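You operate a simulated robot arm through the tools that you are given. There is no shell and no other tool. Be economical: measure what you need, move in short steps, check, and stop when the job is done.

The job below is to be done with a simulated robot arm. You get a single attempt, and the scene is never put back.

JOB
Take the wide red cone on the top of the low steel stand and put it away on the top of the two boxes by the winder. Put the blue cloth on the top of the low steel stand away on the top of the grey bench. Take the pulley with the smallest size on its label from the top of the low steel table and leave it on the top of the brown-taped white box. Take the orange block and put it on the top of the white box nearest the door. Put one of the blue bobbins from the top of the low steel table on the top of the brown box behind the teal tray. Put two of the small wax rings from the top of the white box nearest the door on the top of the grey table. Put the blue cone from the top of the white box nearest the door on top of the grey steel case. Put two of the blue tubes from the top of the large brown box on the grey-top table. Take the yellow filter cartridge and leave it on the grey plate. Lift the wire guide 22 open. Any order will do. Set down upright: wide red cone, blue cone.
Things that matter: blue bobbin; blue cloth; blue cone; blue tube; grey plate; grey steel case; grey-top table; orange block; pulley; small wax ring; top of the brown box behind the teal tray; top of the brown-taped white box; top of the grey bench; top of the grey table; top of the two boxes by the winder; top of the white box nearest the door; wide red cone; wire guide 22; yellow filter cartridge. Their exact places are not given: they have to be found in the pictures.

The check looks at the end state, three seconds after you hand in, the way a careful person would. Anything else that was tipped, shoved, dropped, spilled or broken makes it a failure. Flat cloth is picked up by pressing the open fingertips on it (5 to 10 N) and closing them slowly along it; thin cloth reads only 2 to 8 mm in the jaws.

ROBOT AND FRAMES
A 6-joint arm with a two-finger parallel gripper on a trunk, on a base that drives. Base frame: it is fixed to the floor where the robot stands at the start and does not move with it; the origin is under the middle of the robot, x ahead of it, y to its left, z up; the surface under the hand at the start is at about z = 600. Units: mm, rad, N and s.
With the tool pointing down near the work surface it reaches from about 100 to 640 mm from the robot's upright axis, wherever it stands. Its first joint turns from -2.897 to 2.897 rad. Places, roughly: blue bobbin (5x5x17 cm) [2300, -2200, 800]; blue cloth (8x8x3 cm) [400, 400, 600]; blue cone (10x10x17 cm) [400, -3100, 500]; blue tube [-250, -2750, 1000]; blue tube (7x6x17 cm) [-500, -2600, 1100]; blue tube (7x7x21 cm) [-300, -2700, 1100]; grey plate (15x15x1 cm) [1800, -4100, 900]; grey steel case (21x15x10 cm) [200, -2900, 500]; grey-top table [2100, -4200, 800]; orange block (8x5x4 cm) [2200, -2200, 700]; pulley [2000, -2250, 750]; small wax ring (4x4x2 cm) [500, -3100, 400]; top of the brown box behind the teal tray [1300, -800, 800]; top of the brown-taped white box [400, -2000, 500]; top of the grey bench [-5200, -4800, 900]; top of the grey table [600, -7300, 800]; top of the two boxes by the winder [1900, 5800, 1000]; top of the white box nearest the door [500, -3000, 400]; wide red cone (16x16x18 cm) [500, 100, 700]; wire guide 22 [-2100, 400, 1100]; yellow filter cartridge (6x6x13 cm) [1600, -3900, 900]. Payload 1.57 kg.
The tool frame sits at the grasp point between the pads (the TCP): z along the fingers, y along the line on which they close. The tips reach 30 mm beyond it. The gripper opens to 110 mm. The fingers are 24 mm wide and 12 mm thick; the gripper's body (48 by 112 mm) begins 78 mm behind the TCP.
Orientation is told as [roll, pitch, yaw] about the base's x, y, z axes, in that order, counted from this pose: with the fingers straight down and closing along the base's y, the tool's x points along the base's -x, its y along +y and its z along -z.

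CONTROLS
- The arm moves only by the tool drive_tool. Its argument "plan" is a list of rows, each a list of 7 numbers: the shift along the tool's x, y, z in units of 150 mm (1.0 is 150 mm), then the turn, a rotation vector about the tool's x, y, z in units of 180 degrees (1.0 is 180 degrees), then the finger opening in mm, from 0 to 110. In form: [[tx, ty, tz, ax, ay, az, claw], ...]. A call has 1 to 20 rows; each row is the pose to reach, as a shift and turn from the pose commanded when the call began, along the tool's axes at that moment. A call with a number of a shift or a turn outside -1 to 1 is refused whole. Each row takes 0.2 s and may step no farther than 50 mm and 0.15 rad from the row before; otherwise, or with a gripper value out of range, the whole call is refused. Where a pose cannot be reached the arm comes as near as it can. A force on the tool above 40 N (or 10 N above the force at the start of the call, whichever is more), or a blocked arm, ends the call early, and 0.2 s more pass. The fingers move at their own pace (about 108 mm/s each) and stop on an object; they squeeze with about 41 N. The grip force told is the motor's: it shows also when the fingers shut on nothing. Time passes only in rows, and 0.2 s behind the last, so rows that repeat a pose let the fingers close. The reply holds the time, the measured pose of the TCP, the force on the tool along the base axes, the opening and the grip force, in the units named above and with some noise, with the torque about the TCP (base axes, N m) and any sound that the robot's microphone picked up.
- Cameras (640 x 400 px; columns grow to the right, rows downward): "scene" is now at [44.9, 159.6, 1545.8]; the picture's right is [0.26, -0.97, 0.00], its down [-0.82, -0.22, -0.53] and it looks along [0.52, 0.14, -0.85] (base axes); focal length 265 px, centre (320, 200). "wrist" rides on the gripper at [70, 16, -141] in the tool frame; the picture's right is [-0.23, 0.97, 0.00], its down [-0.86, -0.20, -0.48] and it looks along [-0.47, -0.11, 0.88] (tool axes); focal length 222 px, centre (320, 200).
- capture(camera): a new picture of that camera. No time passes.
- slide_trunk(by): slides the trunk up (or, below 0, down) by that many mm; the arm and the scene camera ride with it, the base frame stays. It gives what a move gives, with no picture.
- drive_base(legs): drives the robot by 1 to 6 legs, each [ahead, left, turn to the left] in mm, mm and rad, along the robot's own axes; the way and the turn of a leg run together, so that a leg with both is an arc; at most 1500 mm and 3.142 rad a leg. The arm and the cameras ride along, it lands a little off, and it stops where it bumps. It gives what a move gives.
- turn_head(pan, tilt): turns the head with the scene camera to pan (to the left, within 2.094 rad either way) and tilt (down, from -0.506 to 1.204), counted from straight ahead of the robot. It gives what a move gives.
- measure_at(camera, pixels): for up to 12 pixels [column, row] of the newest picture of that camera ("zoom" is the newest enlarged one), the place [x, y, z] in the base frame of the surface seen there, good to about 3 mm. No time passes.
- inspect(camera, box): a new picture of the part [left, top, right, bottom] of that camera's present view, enlarged. No time passes.
- job_done(): hands the job in; it is judged then, once.

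Go step by step. Measure first, check grasps and placings, and put right what went wrong. The budget is 371 turns and 316 pictures, counting those below and the enlarged ones. Unless the task says otherwise, let go and move clear before handing in.

The tools are called after "Request:" as a command line: name --pt "numbers of a row" for each row, then --argument value for the rest, lists and objects as JSON in quotes. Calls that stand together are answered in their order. drive_tool: Moves the arm, as the interface text tells. Its arguments: {"type":"object","properties":{"plan":{"type":"array"}},"required":["plan"]} The other tools are called the same way: slide_trunk (by) slides the trunk up or down; drive_base (legs) drives the base; turn_head (pan, tilt) turns the head that bears the scene camera; capture (camera) takes a picture; measure_at (camera, pixels) gives the place of the surface under pixels of a picture; inspect (camera, box) takes an enlarged picture of a part of a camera's view; job_done () hands the job in.

At the start:

```text
time_s: 0.0
position: [328.9, 224.4, 832.8]
orientation: [0.001, -0.001, -0.001]
ft_force: [-1.1, 0.5, 0.3]
ft_torque: [0.02, 0.04, -0.02]
gripper_width: 109.9
grasp_force: 0.1
trunk travel left (down, up): [-150.0, 440.0]
robot x, y, heading: [2.4, -0.7, -0.003]
head pan, tilt: [0.26, 1.007]
```

scene: 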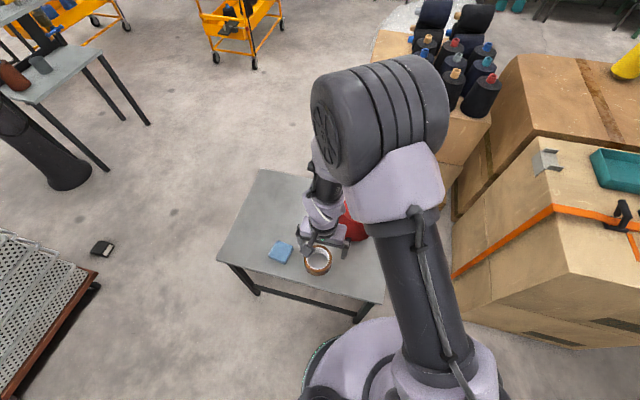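
wrist: 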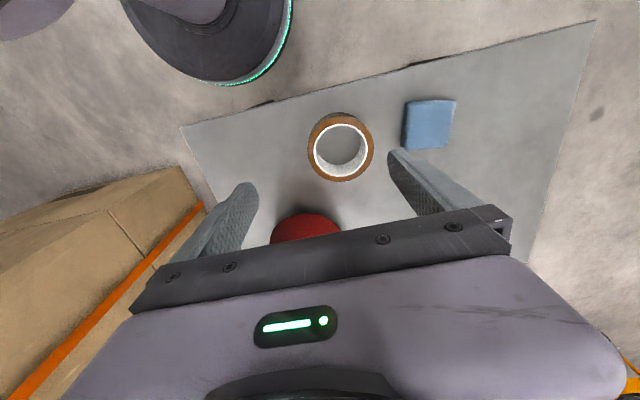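

The scene shows the low steel stand with the blue cloth (280,250), a tape roll, and the red cone hidden behind the arm at (355,225). I'll measure those and then look around.

Request:
measure_at --camera "scene" --pixels '[[280, 250], [318, 262], [262, 172], [219, 258], [357, 322], [290, 200], [355, 225]]'

Request:
measure_at --camera "wrist" --pixels '[[427, 125], [404, 148], [455, 102], [405, 102], [448, 148], [305, 225], [340, 118], [480, 130]]'

Request:
turn_head --pan 0.0 --tilt 0.3

Request:
capture --camera "scene"

```text
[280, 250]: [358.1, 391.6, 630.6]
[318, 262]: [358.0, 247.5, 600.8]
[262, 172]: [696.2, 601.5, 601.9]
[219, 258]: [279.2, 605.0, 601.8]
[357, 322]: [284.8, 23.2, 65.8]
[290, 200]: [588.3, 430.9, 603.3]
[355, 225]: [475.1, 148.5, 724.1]
```

```text
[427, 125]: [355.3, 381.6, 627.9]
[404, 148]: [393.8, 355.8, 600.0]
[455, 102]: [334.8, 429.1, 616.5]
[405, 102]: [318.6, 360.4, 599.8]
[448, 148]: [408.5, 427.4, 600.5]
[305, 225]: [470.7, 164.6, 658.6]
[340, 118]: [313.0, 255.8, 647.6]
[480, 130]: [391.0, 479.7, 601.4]
```

```text
time_s: 1.1
position: [328.6, 223.9, 834.6]
orientation: [0.0, 0.001, -0.002]
ft_force: [-0.2, -0.3, -0.1]
ft_torque: [0.01, -0.01, 0.01]
gripper_width: 110.0
grasp_force: 0.1
trunk travel left (down, up): [-150.0, 440.0]
robot x, y, heading: [0.7, 1.1, -0.0]
head pan, tilt: [0.0, 0.3]
```

```text
313 pictures are left
```

scene: 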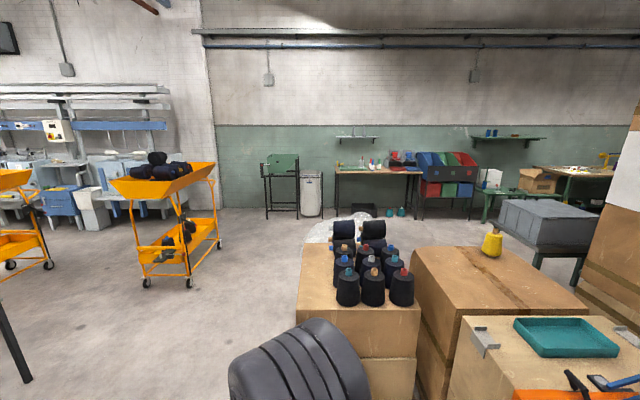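

The view ahead shows the teal tray (565,338) and the brown box behind it with a yellow cone (490,245). Surveying other directions.

Request:
measure_at --camera "scene" --pixels '[[450, 265], [540, 290], [420, 250], [580, 310], [490, 255], [565, 340], [490, 320], [510, 275]]'

Request:
turn_head --pan -1.2 --tilt 0.3

Request:
capture --camera "scene"

Request:
turn_head --pan -2.09 --tilt 0.3

Request:
capture --camera "scene"

Request:
turn_head --pan 1.2 --tilt 0.3

Request:
capture --camera "scene"

Request:
turn_head --pan 2.09 --tilt 0.3

Request:
capture --camera "scene"

```text
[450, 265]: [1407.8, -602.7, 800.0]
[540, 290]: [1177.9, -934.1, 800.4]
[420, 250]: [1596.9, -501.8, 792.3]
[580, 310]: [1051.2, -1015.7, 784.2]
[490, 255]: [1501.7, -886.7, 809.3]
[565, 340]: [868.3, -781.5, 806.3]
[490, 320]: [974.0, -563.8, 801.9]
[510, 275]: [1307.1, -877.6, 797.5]
```

```text
time_s: 2.5
position: [329.0, 224.3, 834.4]
orientation: [0.0, 0.002, -0.001]
ft_force: [0.1, 0.5, -0.4]
ft_torque: [-0.01, 0.02, -0.01]
gripper_width: 110.0
grasp_force: 0.1
trunk travel left (down, up): [-150.0, 440.0]
robot x, y, heading: [3.6, 1.4, -0.0]
head pan, tilt: [-1.201, 0.3]
```

```text
312 pictures are left
```

scene: 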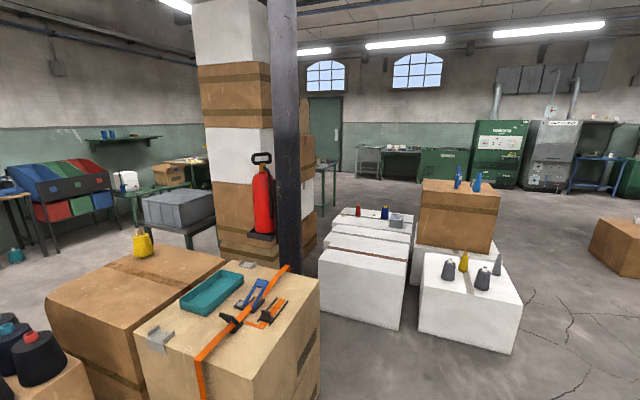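

```text
time_s: 3.7
position: [328.6, 223.8, 834.0]
orientation: [0.0, 0.001, -0.002]
ft_force: [0.4, 0.4, -0.9]
ft_torque: [0.0, -0.01, 0.02]
gripper_width: 110.0
grasp_force: 0.0
trunk travel left (down, up): [-150.0, 440.0]
robot x, y, heading: [0.8, -0.5, 0.003]
head pan, tilt: [-2.089, 0.3]
```

```text
311 pictures are left
```

scene: 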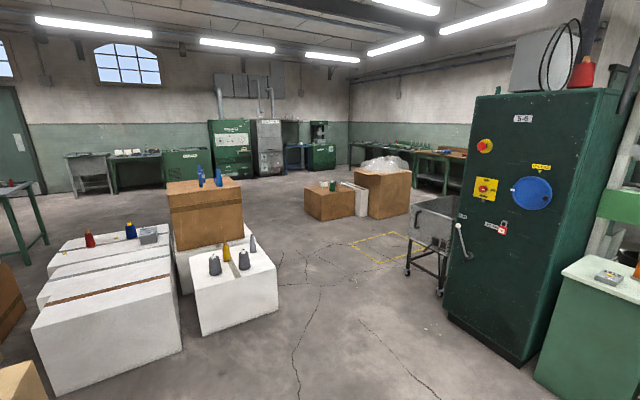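

```text
time_s: 6.5
position: [327.8, 224.4, 833.9]
orientation: [0.001, -0.002, 0.0]
ft_force: [0.2, 0.1, -0.4]
ft_torque: [0.0, 0.02, 0.0]
gripper_width: 110.3
grasp_force: 0.0
trunk travel left (down, up): [-150.0, 440.0]
robot x, y, heading: [3.4, -3.4, -0.002]
head pan, tilt: [1.201, 0.3]
```

```text
310 pictures are left
```

scene: 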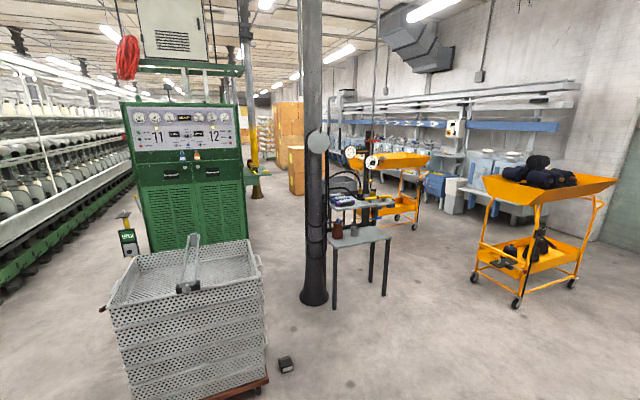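

```text
time_s: 7.6
position: [328.4, 224.3, 834.0]
orientation: [0.001, -0.001, 0.001]
ft_force: [-0.6, 0.1, 0.1]
ft_torque: [0.04, 0.02, 0.01]
gripper_width: 109.7
grasp_force: 0.2
trunk travel left (down, up): [-150.0, 440.0]
robot x, y, heading: [-2.8, -0.2, 0.002]
head pan, tilt: [2.089, 0.3]
```

```text
309 pictures are left
```

scene: 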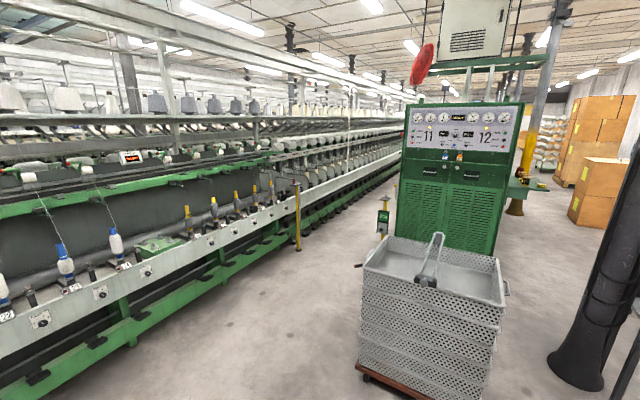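

The room is mapped: winding frame to the left, white boxes to the right-rear. First the red cone: I'll raise the arm, move it aside and look at the stand.

Request:
drive_tool --pt "0 0.3 -0.2 0 0 0 110" --pt "0 0.6 -0.4 0 0 0 110" --pt "0.2 0.8 -0.6 0 0 0 110" --pt "0.3 1.0 -0.7 0 0 0 110"

Request:
turn_head --pan 0.15 --tilt 0.95

Request:
capture --camera "scene"

Request:
capture --camera "wrist"

```text
refused: row 1 steps farther than a row can; nothing moved
```

```text
time_s: 9.5
position: [328.1, 223.4, 833.9]
orientation: [0.0, 0.0, -0.001]
ft_force: [-0.4, 0.6, -0.6]
ft_torque: [0.02, -0.03, -0.02]
gripper_width: 110.1
grasp_force: 0.1
trunk travel left (down, up): [-150.0, 440.0]
robot x, y, heading: [-1.6, 0.7, 0.001]
head pan, tilt: [0.15, 0.949]
```

```text
308 pictures are left
```

scene: 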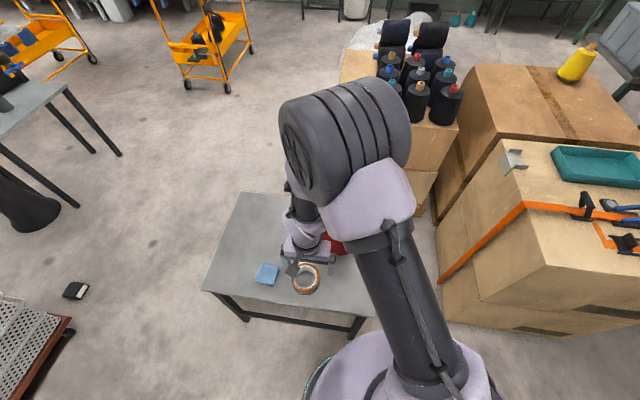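

```text
307 pictures are left
```

wrist: 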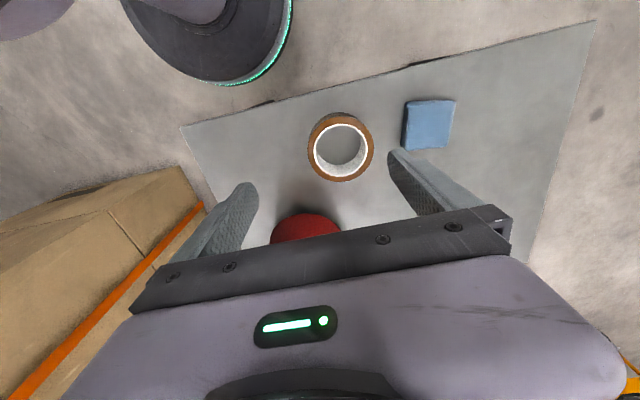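

The row steps must stay under 0.33. I'll move in smaller steps.

Request:
drive_tool --pt "0 0.2 -0.2 0 0 0 110" --pt "0 0.4 -0.4 0 0 0 110" --pt "0 0.6 -0.6 0 0 0 110" --pt "0 0.8 -0.8 0 0 0 110" --pt "0 1.0 -0.9 0 0 0 110" --pt "0.25 1.0 -0.9 0 0 0 110" --pt "0.5 1.0 -0.9 0 0 0 110"

Request:
capture --camera "scene"

Request:
capture --camera "wrist"

```text
time_s: 11.1
position: [254.2, 374.6, 968.0]
orientation: [0.001, 0.001, -0.001]
ft_force: [-0.3, -0.2, 0.2]
ft_torque: [0.0, -0.03, 0.01]
gripper_width: 109.9
grasp_force: 0.0
trunk travel left (down, up): [-150.0, 440.0]
robot x, y, heading: [1.7, 0.1, -0.0]
head pan, tilt: [0.15, 0.949]
```

```text
306 pictures are left
```

scene: 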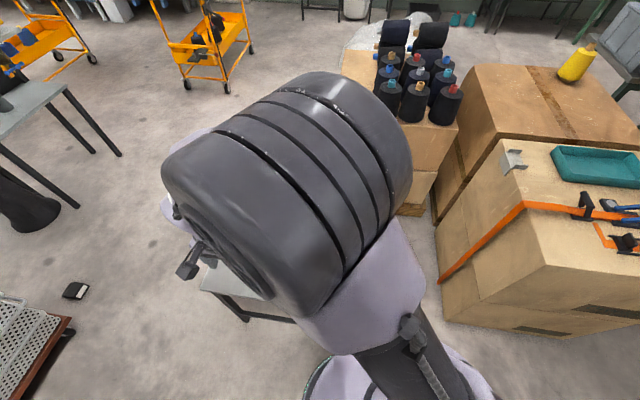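

```text
305 pictures are left
```

wrist: 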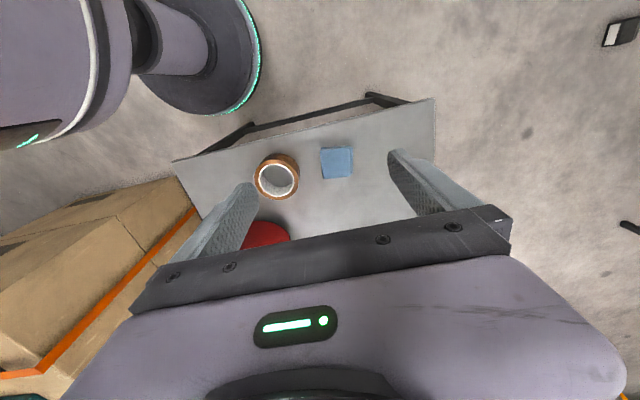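

The gripper hides everything beyond x≈456. I'll move the hand forward and right to see the cone.

Request:
drive_tool --pt "-0.2 -0.2 0 0 0 0 110" --pt "-0.4 -0.4 0 0 0 0 110" --pt "-0.6 -0.6 0 0 0 0 110" --pt "-0.8 -0.8 0 0 0 0 110" --pt "-0.97 -1.0 0 0 0 0 110" --pt "-1 -1.0 0 0 0 0 110"

Request:
drive_tool --pt "-0.2 -0.2 0 0 0 0 110" --pt "-0.3 -0.3 0 0 0 0 110" --pt "-0.3 -0.3 0 0 0 0 110"

Request:
capture --camera "wrist"

```text
time_s: 12.5
position: [404.3, 224.2, 968.0]
orientation: [0.0, 0.0, 0.0]
ft_force: [0.3, -0.4, 0.0]
ft_torque: [0.0, -0.01, -0.01]
gripper_width: 109.9
grasp_force: 0.1
trunk travel left (down, up): [-150.0, 440.0]
robot x, y, heading: [1.3, -1.5, -0.001]
head pan, tilt: [0.15, 0.949]
```

```text
time_s: 13.3
position: [449.2, 178.9, 968.6]
orientation: [0.0, 0.0, 0.0]
ft_force: [-0.2, 0.3, -0.7]
ft_torque: [0.01, 0.0, -0.04]
gripper_width: 110.2
grasp_force: 0.1
trunk travel left (down, up): [-150.0, 440.0]
robot x, y, heading: [0.2, -1.6, 0.004]
head pan, tilt: [0.15, 0.949]
```

```text
304 pictures are left
```

wrist: 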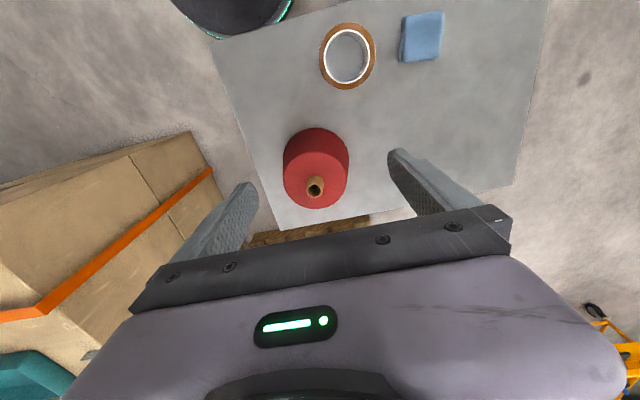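

Request:
inspect --camera "wrist" --box '[260, 110, 380, 220]'

Request:
measure_at --camera "wrist" --pixels '[[315, 190], [315, 179], [307, 186], [324, 186], [316, 165], [289, 184], [344, 184], [315, 202], [285, 160], [348, 160], [316, 132]]'

```text
3.64 times, centred on (320, 165) of wrist
```

zoom: 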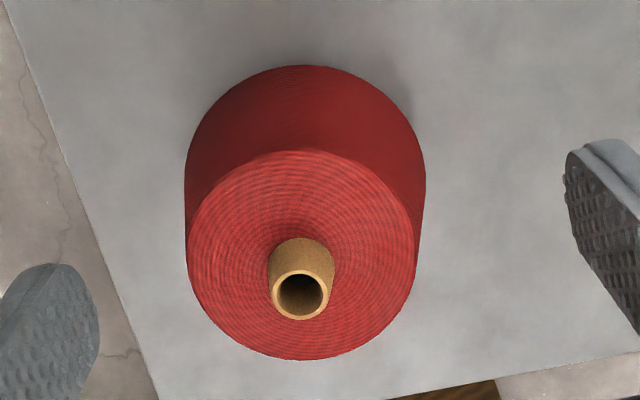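

```text
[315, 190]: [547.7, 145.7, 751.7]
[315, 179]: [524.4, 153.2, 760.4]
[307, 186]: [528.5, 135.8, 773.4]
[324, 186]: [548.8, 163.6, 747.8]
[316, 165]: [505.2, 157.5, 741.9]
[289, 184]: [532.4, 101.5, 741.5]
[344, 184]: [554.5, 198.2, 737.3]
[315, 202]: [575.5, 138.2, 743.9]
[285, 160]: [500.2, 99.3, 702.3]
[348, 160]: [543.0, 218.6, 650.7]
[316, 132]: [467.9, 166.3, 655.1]
```

Request:
measure_at --camera "zoom" --pixels '[[300, 271], [300, 317], [272, 295], [327, 295], [300, 250], [190, 245], [414, 245], [300, 152], [300, 358], [245, 260], [355, 260]]'

```text
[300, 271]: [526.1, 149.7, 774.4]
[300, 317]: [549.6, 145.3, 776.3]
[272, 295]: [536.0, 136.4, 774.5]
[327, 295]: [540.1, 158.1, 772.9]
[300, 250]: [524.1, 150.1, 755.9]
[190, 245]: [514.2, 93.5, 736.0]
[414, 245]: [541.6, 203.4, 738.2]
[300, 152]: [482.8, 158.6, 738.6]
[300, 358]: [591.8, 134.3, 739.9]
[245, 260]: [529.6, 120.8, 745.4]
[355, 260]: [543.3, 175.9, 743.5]
```

The cone's tube rim is centred at (538,148), top z≈775, 24 mm wide, with body top at z≈740. I'll grip the tube from above with the tips at z≈748.

Request:
drive_tool --pt "-0.2 -0.07 0.1 0 0 0 80" --pt "-0.4 -0.14 0.3 0 0 0 70" --pt "-0.593 -0.207 0.5 0 0 0 70" --pt "-0.593 -0.207 0.7 0 0 0 70" --pt "-0.593 -0.207 0.85 0 0 0 70"

Request:
inspect --camera "wrist" --box '[200, 100, 440, 250]'

```text
time_s: 14.5
position: [538.4, 148.7, 840.4]
orientation: [0.0, 0.0, -0.002]
ft_force: [0.6, 0.2, 0.0]
ft_torque: [0.01, 0.0, 0.01]
gripper_width: 70.1
grasp_force: 0.1
trunk travel left (down, up): [-150.0, 440.0]
robot x, y, heading: [-0.1, 4.3, 0.0]
head pan, tilt: [0.15, 0.949]
```

```text
2.67 times, centred on (320, 175) of wrist
```

zoom: 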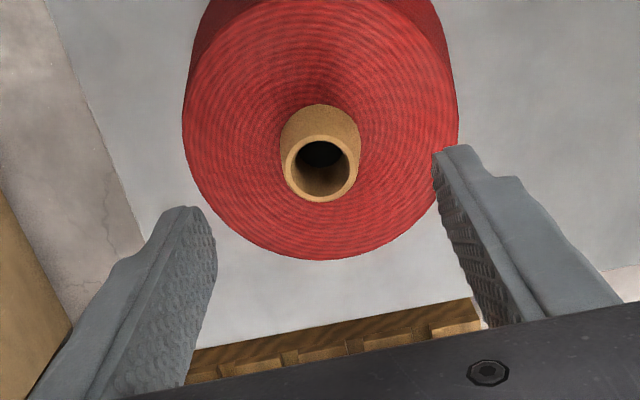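

Aligned. Lowering 62 mm and closing.

Request:
drive_tool --pt "0 0 0.14 0 0 0 70" --pt "0 0 0.28 0 0 0 70" --pt "0 0 0.41 0 0 0 70" --pt "0 0 0.41 0 0 0 40" --pt "0 0 0.41 0 0 0 15" --pt "0 0 0.41 0 0 0 5" --pt "0 0 0.41 0 0 0 5"

Request:
capture --camera "wrist"

```text
time_s: 16.1
position: [538.1, 149.4, 778.2]
orientation: [0.0, 0.0, 0.001]
ft_force: [-1.5, 0.7, -0.6]
ft_torque: [0.0, -0.08, -0.01]
gripper_width: 32.3
grasp_force: 40.2
trunk travel left (down, up): [-150.0, 440.0]
robot x, y, heading: [3.2, 2.7, -0.005]
head pan, tilt: [0.15, 0.949]
```

```text
301 pictures are left
```

wrist: 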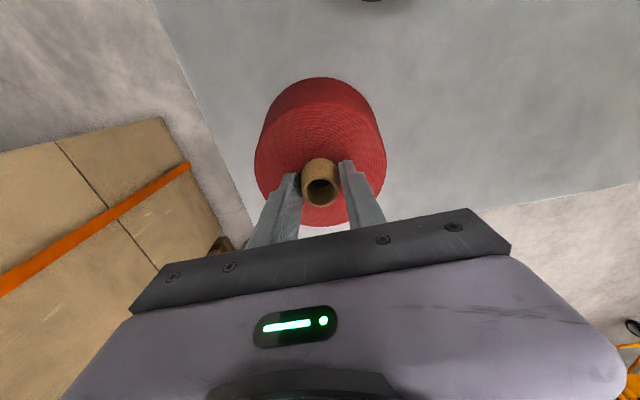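

Gripped at 32 mm width, 40 N. Lifting.

Request:
drive_tool --pt "0 0 -0.1 0 0 0 5" --pt "0 0 -0.3 0 0 0 5" --pt "0 0 -0.5 0 0 0 5" --pt "0 0 -0.75 0 0 0 5" --pt "0 0 -1 0 0 0 5"

Request:
capture --camera "wrist"

Request:
turn_head --pan 1.5 --tilt 0.45

Request:
capture --camera "scene"

```text
time_s: 17.3
position: [536.2, 147.2, 928.4]
orientation: [0.002, 0.003, 0.001]
ft_force: [0.4, -0.5, -12.0]
ft_torque: [0.01, -0.02, 0.01]
gripper_width: 31.7
grasp_force: 40.6
trunk travel left (down, up): [-150.0, 440.0]
robot x, y, heading: [-1.3, -2.2, 0.0]
head pan, tilt: [0.15, 0.949]
```

```text
300 pictures are left
```

wrist: 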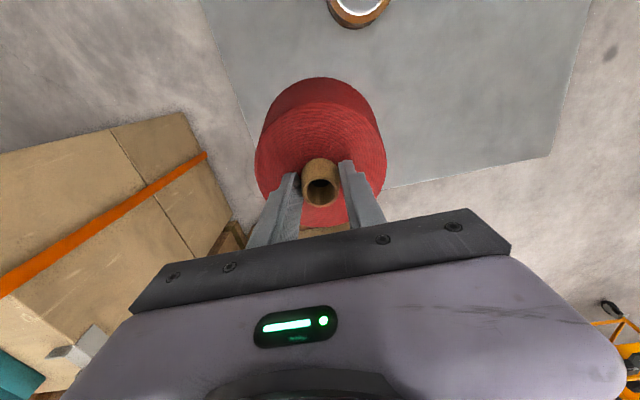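

```text
time_s: 18.8
position: [536.4, 149.0, 927.8]
orientation: [-0.002, 0.002, 0.0]
ft_force: [-0.2, 0.4, -11.8]
ft_torque: [-0.01, 0.02, -0.01]
gripper_width: 31.9
grasp_force: 40.6
trunk travel left (down, up): [-150.0, 440.0]
robot x, y, heading: [-0.8, -0.6, 0.0]
head pan, tilt: [1.499, 0.45]
```

```text
299 pictures are left
```

scene: 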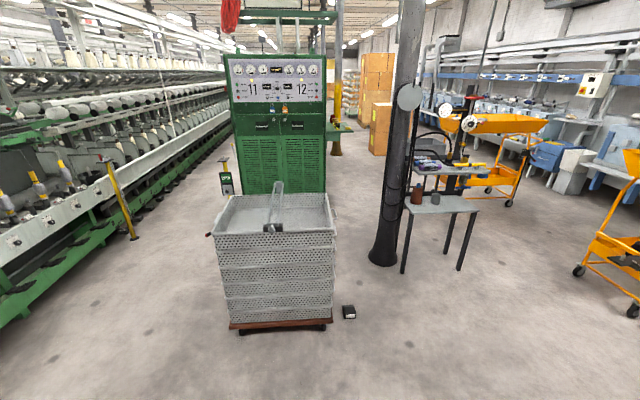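

The cone (≈1.2 kg) is held. Measuring the route: crate, pillar, stool table, orange cart, and the box stack in the distance.

Request:
measure_at --camera "scene" --pixels '[[380, 103], [375, 110], [380, 155], [383, 262], [348, 312], [330, 300], [405, 272], [460, 268], [500, 200], [470, 200], [335, 150], [578, 270]]'

Request:
inspect --camera "scene" --box '[320, 30, 560, 180]'

```text
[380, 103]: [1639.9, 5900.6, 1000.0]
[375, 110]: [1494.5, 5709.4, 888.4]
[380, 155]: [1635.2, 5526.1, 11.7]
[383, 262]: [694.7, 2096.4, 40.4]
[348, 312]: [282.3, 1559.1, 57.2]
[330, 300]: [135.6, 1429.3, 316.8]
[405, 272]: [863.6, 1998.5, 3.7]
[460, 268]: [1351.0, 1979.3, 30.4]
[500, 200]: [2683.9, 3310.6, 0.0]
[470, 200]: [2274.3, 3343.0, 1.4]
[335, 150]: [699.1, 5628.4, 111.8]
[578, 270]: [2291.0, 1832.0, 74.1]
```

```text
2.67 times, centred on (440, 105) of scene
```

zoom: 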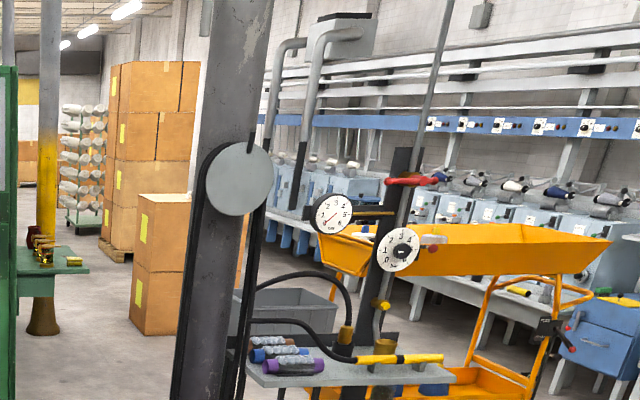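

Plan: retract the arm, back off, go around the stand's left end along y≈1000 to x≈1800, then north between the stool-table (x 1351) and the orange cart (x 2291) to the boxes at about (1640–1900, 5530+).

Request:
drive_tool --pt "0.2 -0.2 -0.1 0 0 0 5" --pt "0.4 -0.4 -0.2 0 0 0 5" --pt "0.6 -0.6 -0.2 0 0 0 5" --pt "0.8 -0.8 -0.2 0 0 0 5" --pt "1.0 -0.95 -0.2 0 0 0 5" --pt "1.0 -0.95 -0.2 0 0 0 5"

Request:
drive_base --legs '[[-200, 0, 0], [0, 950, 0], [1000, 0, 0]]'

Request:
turn_head --pan 0.6 --tilt 0.5

Request:
capture --camera "scene"

```text
time_s: 20.2
position: [387.8, 6.4, 960.2]
orientation: [-0.001, -0.001, -0.001]
ft_force: [-0.4, -0.2, -12.6]
ft_torque: [0.04, 0.04, 0.01]
gripper_width: 32.0
grasp_force: 40.4
trunk travel left (down, up): [-150.0, 440.0]
robot x, y, heading: [-1.9, 0.5, -0.003]
head pan, tilt: [1.499, 0.45]
```

```text
time_s: 31.1
position: [1184.5, 953.9, 959.7]
orientation: [0.0, 0.001, 0.0]
ft_force: [0.2, 0.2, -11.2]
ft_torque: [0.0, 0.07, -0.05]
gripper_width: 32.1
grasp_force: 40.8
trunk travel left (down, up): [-150.0, 440.0]
robot x, y, heading: [796.6, 942.4, -0.0]
head pan, tilt: [1.499, 0.45]
```

```text
time_s: 32.4
position: [1184.1, 954.7, 959.6]
orientation: [0.001, 0.0, 0.0]
ft_force: [0.2, -0.1, -11.6]
ft_torque: [-0.01, 0.05, -0.01]
gripper_width: 31.7
grasp_force: 40.5
trunk travel left (down, up): [-150.0, 440.0]
robot x, y, heading: [799.3, 946.4, -0.002]
head pan, tilt: [0.6, 0.499]
```

```text
297 pictures are left
```

scene: 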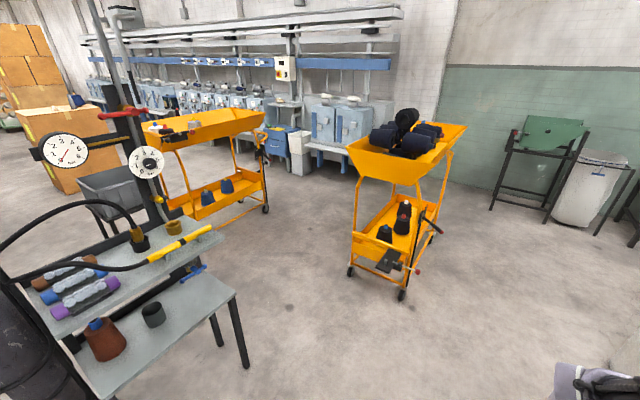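

Request:
measure_at --camera "scene" --pixels '[[248, 365], [352, 272], [402, 298], [238, 293], [265, 210], [205, 215], [180, 150], [225, 235], [130, 280], [348, 150], [60, 110], [100, 180]]'

```text
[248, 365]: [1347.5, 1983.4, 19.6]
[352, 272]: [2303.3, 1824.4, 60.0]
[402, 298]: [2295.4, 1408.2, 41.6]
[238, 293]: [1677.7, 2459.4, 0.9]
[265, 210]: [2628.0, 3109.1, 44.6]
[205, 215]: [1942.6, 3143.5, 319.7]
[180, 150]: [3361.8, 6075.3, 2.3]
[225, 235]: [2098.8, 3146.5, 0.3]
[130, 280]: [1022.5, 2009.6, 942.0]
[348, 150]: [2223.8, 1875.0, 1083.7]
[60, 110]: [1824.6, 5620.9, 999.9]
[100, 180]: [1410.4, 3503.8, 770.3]
```

Request:
inspect --camera "scene" --box '[0, 70, 280, 245]'

Request:
measure_at --camera "scene" --pixels '[[145, 135], [155, 150], [262, 120], [135, 175], [80, 185], [155, 215], [150, 185], [225, 240], [170, 225], [90, 105], [205, 180], [20, 110]]'

```text
2.29 times, centred on (140, 158) of scene
```

zoom: 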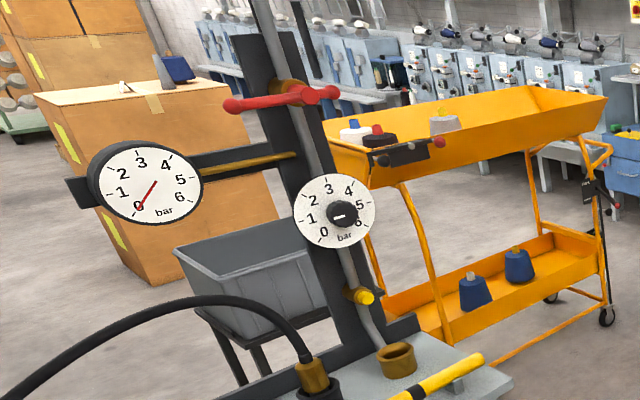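

```text
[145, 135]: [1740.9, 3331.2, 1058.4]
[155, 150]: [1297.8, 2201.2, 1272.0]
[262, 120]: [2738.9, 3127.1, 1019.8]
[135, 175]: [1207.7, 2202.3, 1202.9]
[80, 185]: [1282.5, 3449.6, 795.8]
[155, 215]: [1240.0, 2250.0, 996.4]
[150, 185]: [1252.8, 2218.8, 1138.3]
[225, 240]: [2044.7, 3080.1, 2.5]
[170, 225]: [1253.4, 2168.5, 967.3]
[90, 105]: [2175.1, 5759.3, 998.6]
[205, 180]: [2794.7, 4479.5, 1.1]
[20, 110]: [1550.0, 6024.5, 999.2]
```

Request:
measure_at --camera "scene" --pixels '[[330, 170], [290, 170], [275, 160], [285, 195], [260, 165], [310, 150], [290, 220]]'

Request:
measure_at --camera "zoom" --pixels '[[318, 300], [240, 250], [175, 250], [265, 340], [240, 375], [300, 270], [365, 185], [450, 340], [135, 275]]'

```text
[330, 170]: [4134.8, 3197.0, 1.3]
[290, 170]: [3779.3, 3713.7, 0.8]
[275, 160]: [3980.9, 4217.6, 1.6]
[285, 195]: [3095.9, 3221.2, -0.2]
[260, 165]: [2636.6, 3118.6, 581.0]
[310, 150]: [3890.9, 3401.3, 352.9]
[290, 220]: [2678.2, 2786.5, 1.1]
```

```text
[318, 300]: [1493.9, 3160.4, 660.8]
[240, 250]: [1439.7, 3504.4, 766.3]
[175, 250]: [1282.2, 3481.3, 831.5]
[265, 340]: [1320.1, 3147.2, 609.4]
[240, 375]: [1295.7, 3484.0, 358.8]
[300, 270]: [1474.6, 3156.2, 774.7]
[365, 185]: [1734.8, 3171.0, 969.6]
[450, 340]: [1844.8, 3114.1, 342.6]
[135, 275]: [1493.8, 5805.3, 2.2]
```

The gap by cart2 is too narrow on the west, but east is wide (x 2740–3780). Route: (1800,946)→(1800,2446)→(3250,2446)→ north.

Request:
drive_base --legs '[[1000, 0, 0], [0, 0, 1.571], [1500, 0, 0], [0, 0, -1.571], [1450, 0, 0], [0, 0, 1.571]]'

Request:
turn_head --pan 0.4 --tilt 0.4

Request:
capture --camera "scene"

```text
time_s: 62.8
position: [3225.1, 2844.1, 959.8]
orientation: [-0.001, 0.0, 1.574]
ft_force: [-0.3, 0.0, -10.8]
ft_torque: [-0.07, 0.0, 0.04]
gripper_width: 31.8
grasp_force: 40.7
trunk travel left (down, up): [-150.0, 440.0]
robot x, y, heading: [3230.7, 2454.3, 1.572]
head pan, tilt: [0.6, 0.499]
```

```text
time_s: 63.6
position: [3226.0, 2844.4, 959.1]
orientation: [0.0, 0.002, 1.574]
ft_force: [0.0, 0.0, -11.2]
ft_torque: [-0.08, -0.02, 0.01]
gripper_width: 31.7
grasp_force: 40.6
trunk travel left (down, up): [-150.0, 440.0]
robot x, y, heading: [3232.5, 2457.4, 1.573]
head pan, tilt: [0.4, 0.4]
```

```text
295 pictures are left
```

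scene: 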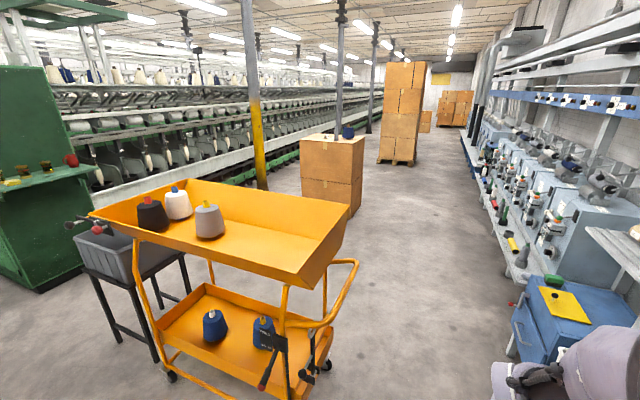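

Request:
measure_at --camera "scene" --pixels '[[357, 268], [334, 360], [512, 330], [515, 265], [352, 200], [303, 145], [362, 150], [305, 205], [347, 215], [345, 225]]'

```text
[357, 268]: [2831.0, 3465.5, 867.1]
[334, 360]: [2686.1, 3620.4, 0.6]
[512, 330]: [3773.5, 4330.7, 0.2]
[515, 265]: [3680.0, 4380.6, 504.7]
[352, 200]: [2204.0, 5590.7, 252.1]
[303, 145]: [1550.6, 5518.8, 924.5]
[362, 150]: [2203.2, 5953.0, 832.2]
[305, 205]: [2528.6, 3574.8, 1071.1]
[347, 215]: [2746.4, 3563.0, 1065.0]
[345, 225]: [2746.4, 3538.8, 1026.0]
```

The passage east of cart2 spans x 2831–3680; the box top spans x≈1500–2204, y≥5510, z=1000. Driving to (1750,4900) facing it.

Request:
drive_base --legs '[[1450, 0, 0], [950, 0, 0], [0, 0, 1.571], [1480, 0, 0], [0, 0, -1.571]]'

Request:
slide_trunk --by 320

Request:
turn_head --pan 0.0 --tilt 0.8

Request:
capture --camera "scene"

```text
time_s: 89.9
position: [1749.6, 5225.6, 960.0]
orientation: [0.0, 0.002, 1.583]
ft_force: [0.0, -0.8, -11.5]
ft_torque: [-0.05, 0.01, 0.0]
gripper_width: 31.3
grasp_force: 40.6
trunk travel left (down, up): [-150.0, 440.0]
robot x, y, heading: [1761.6, 4842.7, 1.583]
head pan, tilt: [0.4, 0.4]
```

```text
time_s: 93.1
position: [1750.2, 5226.6, 1279.1]
orientation: [0.0, 0.003, 1.582]
ft_force: [0.7, -0.8, -12.7]
ft_torque: [-0.06, 0.03, 0.0]
gripper_width: 31.2
grasp_force: 39.8
trunk travel left (down, up): [-470.0, 120.0]
robot x, y, heading: [1765.9, 4838.8, 1.579]
head pan, tilt: [0.4, 0.4]
```

```text
time_s: 93.9
position: [1749.8, 5224.7, 1279.0]
orientation: [0.001, 0.003, 1.584]
ft_force: [0.7, -0.2, -11.1]
ft_torque: [-0.07, 0.0, -0.04]
gripper_width: 31.2
grasp_force: 39.8
trunk travel left (down, up): [-470.0, 120.0]
robot x, y, heading: [1759.9, 4841.2, 1.582]
head pan, tilt: [0.0, 0.799]
```

```text
294 pictures are left
```

scene: 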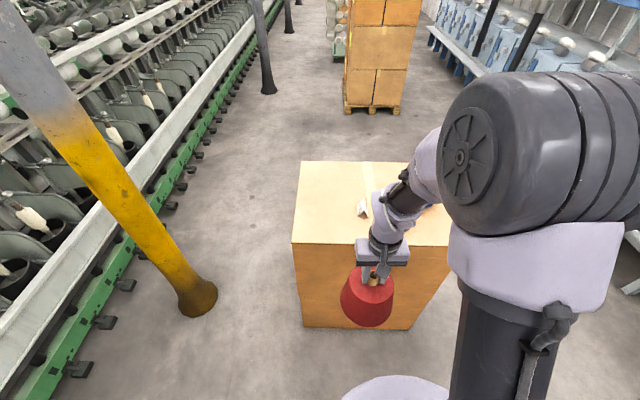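

Request:
measure_at --camera "scene" --pixels '[[330, 205], [362, 205], [360, 214], [325, 180], [310, 235], [340, 220], [375, 165]]'

Request:
inspect --camera "scene" --box '[280, 150, 480, 275]'

```text
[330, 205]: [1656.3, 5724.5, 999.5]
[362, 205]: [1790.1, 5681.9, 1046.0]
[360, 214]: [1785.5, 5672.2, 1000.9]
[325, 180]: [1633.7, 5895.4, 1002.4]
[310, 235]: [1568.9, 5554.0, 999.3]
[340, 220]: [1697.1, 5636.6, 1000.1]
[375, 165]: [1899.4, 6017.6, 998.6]
```

```text
3.20 times, centred on (380, 212) of scene
```

zoom: 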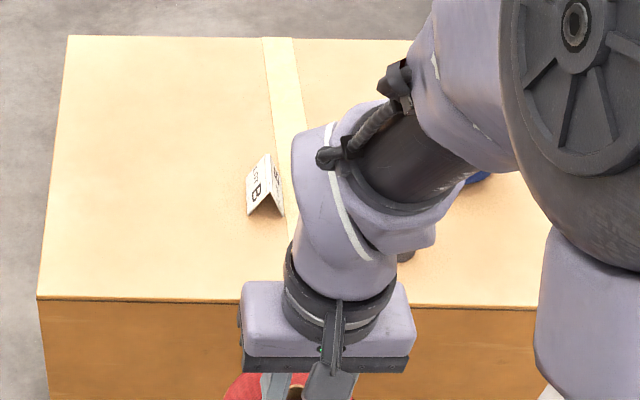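

I'll place the cone at about (1630,5650), clear of the small sign (1785,5680).

Request:
drive_base --legs '[[0, 125, 0], [290, 0, 0]]'

Request:
capture --camera "scene"

```text
time_s: 96.8
position: [1619.1, 5513.4, 1279.3]
orientation: [0.0, 0.003, 1.584]
ft_force: [0.4, 0.2, -11.7]
ft_torque: [-0.02, 0.0, 0.0]
gripper_width: 31.3
grasp_force: 40.3
trunk travel left (down, up): [-470.0, 120.0]
robot x, y, heading: [1630.5, 5124.9, 1.585]
head pan, tilt: [0.0, 0.799]
```

```text
292 pictures are left
```

scene: 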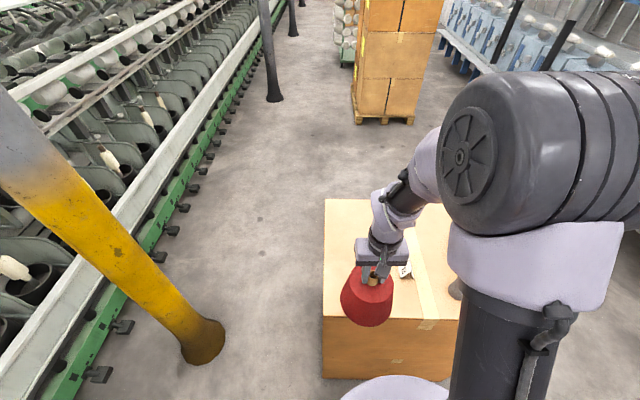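

Request:
drive_tool --pt "-0.25 -0.04 0 0 0 0 5" --pt "-0.5 -0.08 0 0 0 0 5" --pt "-0.75 -0.12 0 0 0 0 5" --pt "-0.95 -0.15 0 0 0 0 5" --pt "-0.95 -0.15 0.2 0 0 0 5" --pt "-0.95 -0.15 0.4 0 0 0 5" --pt "-0.95 -0.15 0.55 0 0 0 5" --pt "-0.95 -0.15 0.62 0 0 0 5" --pt "-0.95 -0.15 0.62 0 0 0 5"

Request:
capture --camera "scene"

```text
time_s: 98.8
position: [1640.5, 5655.6, 1186.0]
orientation: [-0.001, 0.002, 1.585]
ft_force: [0.2, 0.2, -11.8]
ft_torque: [-0.02, -0.01, -0.03]
gripper_width: 31.2
grasp_force: 40.4
trunk travel left (down, up): [-470.0, 120.0]
robot x, y, heading: [1631.6, 5126.9, 1.588]
head pan, tilt: [0.0, 0.799]
```

```text
291 pictures are left
```

scene: 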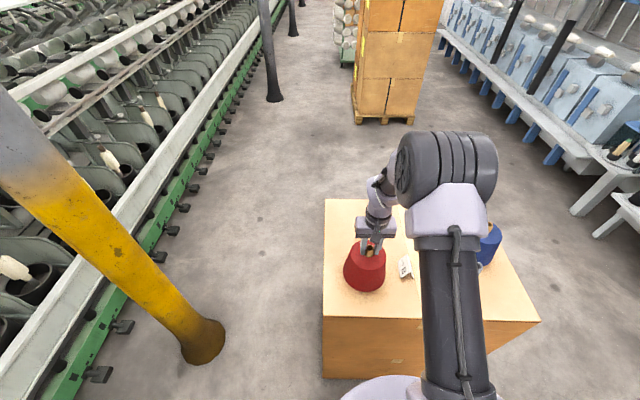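

Over the free spot, clear of the sign. Lower in 2 mm steps until the weight comes off.

Request:
drive_tool --pt "0 0 0.015 0 0 0 5" --pt "0 0 0.03 0 0 0 5" --pt "0 0 0.043 0 0 0 5" --pt "0 0 0.055 0 0 0 5" --pt "0 0 0.055 0 0 0 5"

```text
time_s: 99.8
position: [1640.9, 5655.4, 1183.1]
orientation: [0.0, -0.009, 1.584]
ft_force: [-0.7, -7.9, 17.6]
ft_torque: [-0.57, -0.22, -0.21]
gripper_width: 31.3
grasp_force: 40.3
trunk travel left (down, up): [-470.0, 120.0]
robot x, y, heading: [1631.5, 5125.6, 1.589]
head pan, tilt: [0.0, 0.799]
stopped in row 5: the force on the tool passed its limit at 42 N (the readings are from after the stop); the commanded pose is now the measured one
```

Touched down at z≈1183. Ease up a hair and open slowly, then rise.

Request:
drive_tool --pt "0 0 -0.008 0 0 0 20" --pt "0 0 -0.008 0 0 0 36" --pt "0 0 -0.008 0 0 0 45" --pt "0 0 -0.008 0 0 0 60" --pt "0 0 -0.1 0 0 0 60" --pt "0 0 -0.3 0 0 0 60" --pt "0 0 -0.6 0 0 0 60" --pt "0 0 -0.9 0 0 0 60"

Request:
capture --camera "scene"

Request:
capture --camera "wrist"

```text
time_s: 101.6
position: [1641.3, 5655.8, 1317.0]
orientation: [0.001, -0.007, 1.586]
ft_force: [-0.6, 0.8, 0.0]
ft_torque: [0.0, -0.03, 0.01]
gripper_width: 59.7
grasp_force: 0.0
trunk travel left (down, up): [-470.0, 120.0]
robot x, y, heading: [1630.4, 5126.3, 1.586]
head pan, tilt: [0.0, 0.799]
```

```text
290 pictures are left
```

scene: 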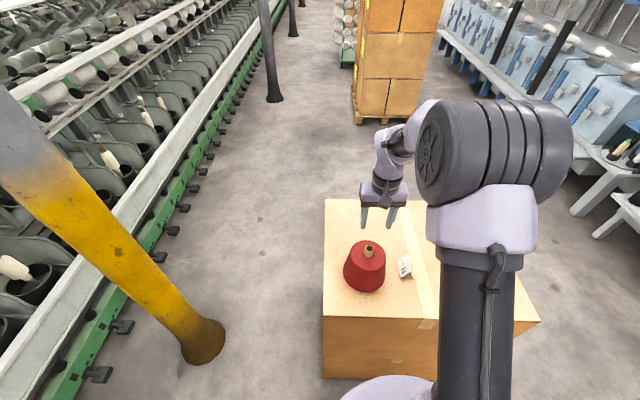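

```text
289 pictures are left
```

wrist: 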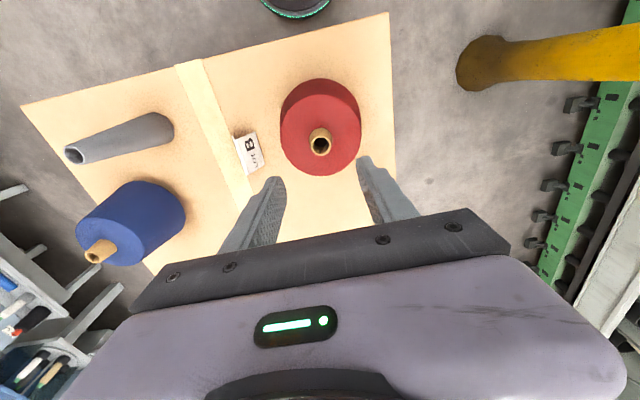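

The red cone stands upright on the boxes. Retract the arm and drive back by the same route.

Request:
drive_tool --pt "0.25 0 0 0 0 0 60" --pt "0.5 0 0 0 0 0 60" --pt "0.75 0 0 0 0 0 60" --pt "1.0 0 0 0 0 0 60" --pt "1.0 0 0 0 0 0 60"

Request:
drive_base --legs '[[-280, 0, 0], [0, 0, -1.586], [1500, 0, 0], [100, 0, -1.571]]'

```text
time_s: 102.8
position: [1641.9, 5508.5, 1315.0]
orientation: [0.002, -0.005, 1.585]
ft_force: [-0.8, 0.1, 0.2]
ft_torque: [-0.01, 0.01, -0.03]
gripper_width: 60.2
grasp_force: 0.0
trunk travel left (down, up): [-470.0, 120.0]
robot x, y, heading: [1630.4, 5125.5, 1.585]
head pan, tilt: [0.0, 0.799]
```

```text
time_s: 119.4
position: [3179.9, 4396.1, 1314.6]
orientation: [0.0, -0.005, -1.556]
ft_force: [0.1, -0.7, -0.2]
ft_torque: [0.0, -0.01, 0.02]
gripper_width: 59.7
grasp_force: 0.2
trunk travel left (down, up): [-470.0, 120.0]
robot x, y, heading: [3188.9, 4777.4, -1.56]
head pan, tilt: [0.0, 0.799]
```

Request:
drive_base --legs '[[1450, 50, 0], [880, 0, 0], [0, 0, -1.575], [1440, 0, 0], [0, 0, 1.571], [1500, 0, 0]]'

Request:
turn_head --pan -1.3 --tilt 0.4

Request:
capture --camera "scene"

```text
time_s: 152.3
position: [1825.8, 585.4, 1315.6]
orientation: [0.0, -0.007, -1.576]
ft_force: [-0.3, -0.1, -0.1]
ft_torque: [0.0, 0.02, -0.01]
gripper_width: 60.0
grasp_force: 0.0
trunk travel left (down, up): [-470.0, 120.0]
robot x, y, heading: [1845.5, 967.1, -1.576]
head pan, tilt: [0.0, 0.799]
```

```text
time_s: 153.8
position: [1825.7, 585.3, 1315.4]
orientation: [0.001, -0.007, -1.574]
ft_force: [-0.3, 0.2, -0.8]
ft_torque: [0.02, 0.0, 0.0]
gripper_width: 59.8
grasp_force: 0.0
trunk travel left (down, up): [-470.0, 120.0]
robot x, y, heading: [1841.3, 969.8, -1.577]
head pan, tilt: [-1.3, 0.4]
```

```text
288 pictures are left
```

scene: 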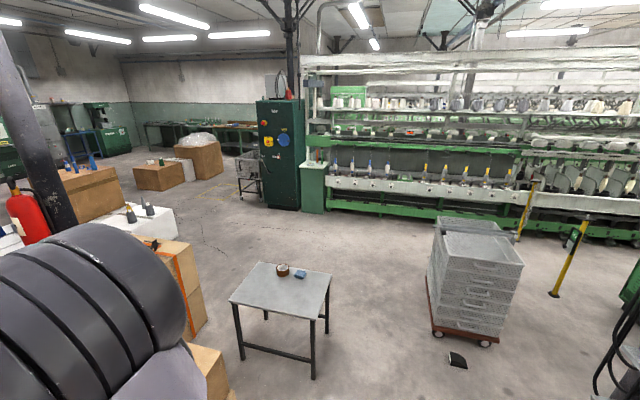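

Request:
measure_at --camera "scene" --pixels '[[432, 325], [486, 345], [458, 360], [330, 185], [400, 200], [330, 155], [505, 190], [300, 210], [370, 168], [340, 168], [290, 120], [540, 170]]'

Request:
inspect --camera "scene" --box '[300, 110, 540, 260]'

```text
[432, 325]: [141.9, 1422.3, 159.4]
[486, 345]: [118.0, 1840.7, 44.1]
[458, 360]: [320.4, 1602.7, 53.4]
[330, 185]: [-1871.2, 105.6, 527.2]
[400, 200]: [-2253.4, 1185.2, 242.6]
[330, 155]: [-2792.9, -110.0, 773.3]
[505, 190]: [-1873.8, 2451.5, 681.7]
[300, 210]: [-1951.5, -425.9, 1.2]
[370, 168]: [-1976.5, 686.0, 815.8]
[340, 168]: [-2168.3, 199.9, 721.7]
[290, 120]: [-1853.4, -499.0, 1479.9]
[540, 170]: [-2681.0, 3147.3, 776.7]
```

```text
2.67 times, centred on (420, 185) of scene
```

zoom: 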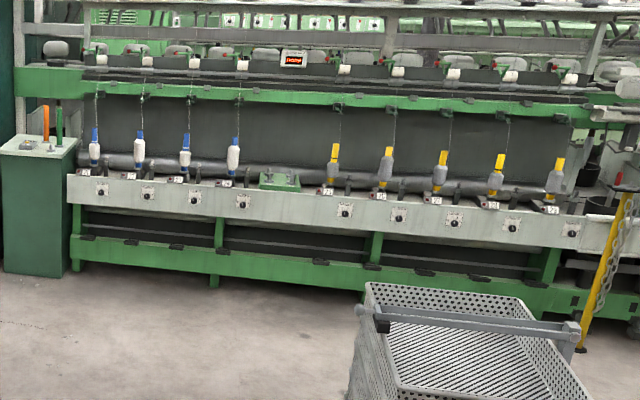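

Request:
drive_base --legs '[[0, 0, -1.566], [1500, 0, 0], [1500, 0, 0], [200, 0, 0]]'

Request:
turn_head --pan 0.5 --tilt 0.5

Request:
capture --camera "scene"

```text
time_s: 173.2
position: [-1722.8, 933.5, 1315.8]
orientation: [0.001, -0.007, -3.127]
ft_force: [0.5, -1.1, -0.2]
ft_torque: [-0.01, -0.01, 0.02]
gripper_width: 60.0
grasp_force: 0.1
trunk travel left (down, up): [-470.0, 120.0]
robot x, y, heading: [-1341.0, 925.9, -3.127]
head pan, tilt: [-1.3, 0.4]
```

```text
time_s: 175.0
position: [-1723.0, 935.1, 1315.0]
orientation: [0.0, -0.007, -3.129]
ft_force: [0.4, 0.4, -0.1]
ft_torque: [0.01, 0.01, 0.02]
gripper_width: 60.2
grasp_force: 0.1
trunk travel left (down, up): [-470.0, 120.0]
robot x, y, heading: [-1340.5, 924.0, -3.127]
head pan, tilt: [0.499, 0.499]
```

```text
286 pictures are left
```

scene: 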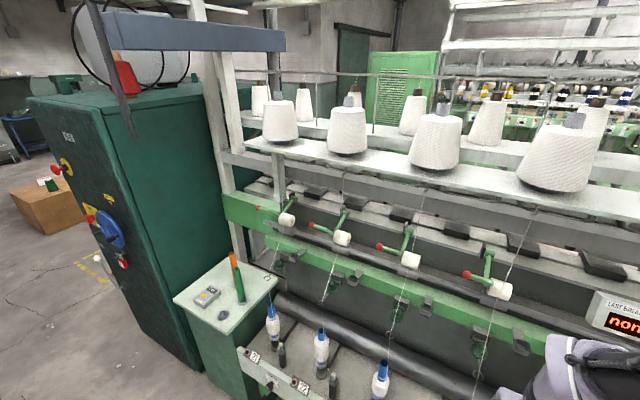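

Request:
drive_base --legs '[[0, 450, -0.013]]'

Request:
turn_head --pan 0.3 --tilt 0.6

Request:
capture --camera "scene"

Request:
capture --camera "wrist"

```text
time_s: 177.7
position: [-1719.1, 489.0, 1315.0]
orientation: [0.001, -0.007, -3.141]
ft_force: [0.1, 1.0, 0.1]
ft_torque: [0.03, -0.03, 0.0]
gripper_width: 59.8
grasp_force: 0.1
trunk travel left (down, up): [-470.0, 120.0]
robot x, y, heading: [-1336.1, 471.9, -3.144]
head pan, tilt: [0.499, 0.499]
```

```text
time_s: 178.4
position: [-1719.1, 489.6, 1315.9]
orientation: [-0.001, -0.008, -3.139]
ft_force: [0.0, -0.3, -0.3]
ft_torque: [0.01, -0.02, -0.01]
gripper_width: 59.9
grasp_force: 0.0
trunk travel left (down, up): [-470.0, 120.0]
robot x, y, heading: [-1335.0, 471.0, -3.14]
head pan, tilt: [0.3, 0.6]
```

```text
285 pictures are left
```

scene: 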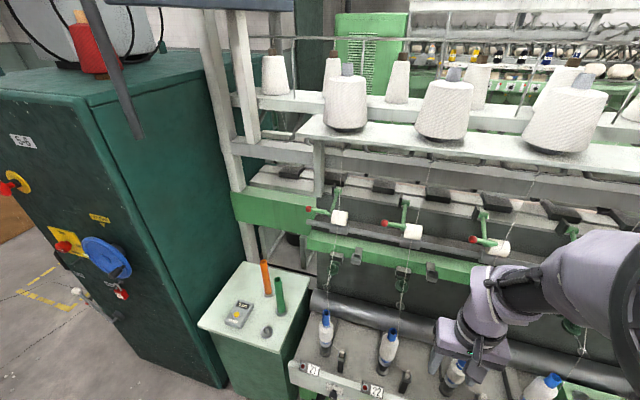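

```text
284 pictures are left
```

wrist: 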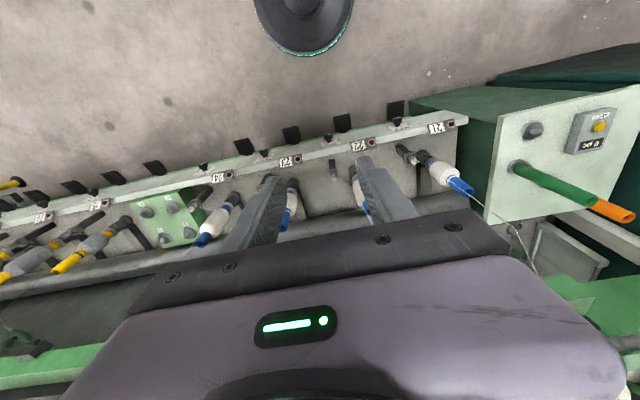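

Labels 21 at (312,368) and 22 at (372,389) mark the spindles; the guide above spindle 22 is near (400,275). Zooming in.

Request:
inspect --camera "scene" --box '[290, 190, 480, 310]'

Request:
inspect --camera "scene" --box '[290, 290, 450, 400]'

```text
3.33 times, centred on (385, 250) of scene
```

zoom: 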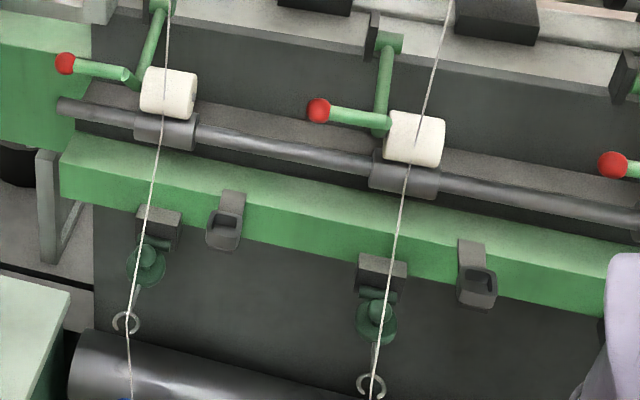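

```text
3.64 times, centred on (370, 345) of scene
```

zoom: 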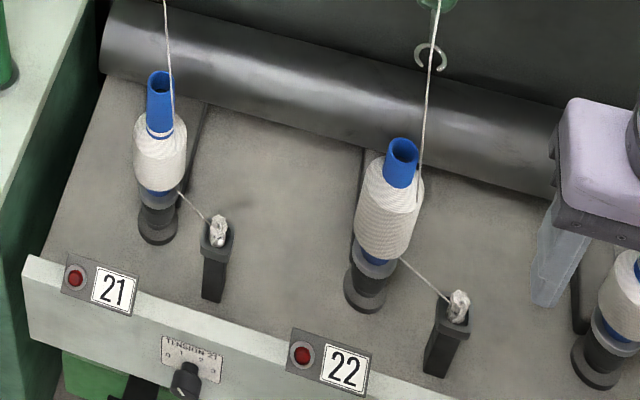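

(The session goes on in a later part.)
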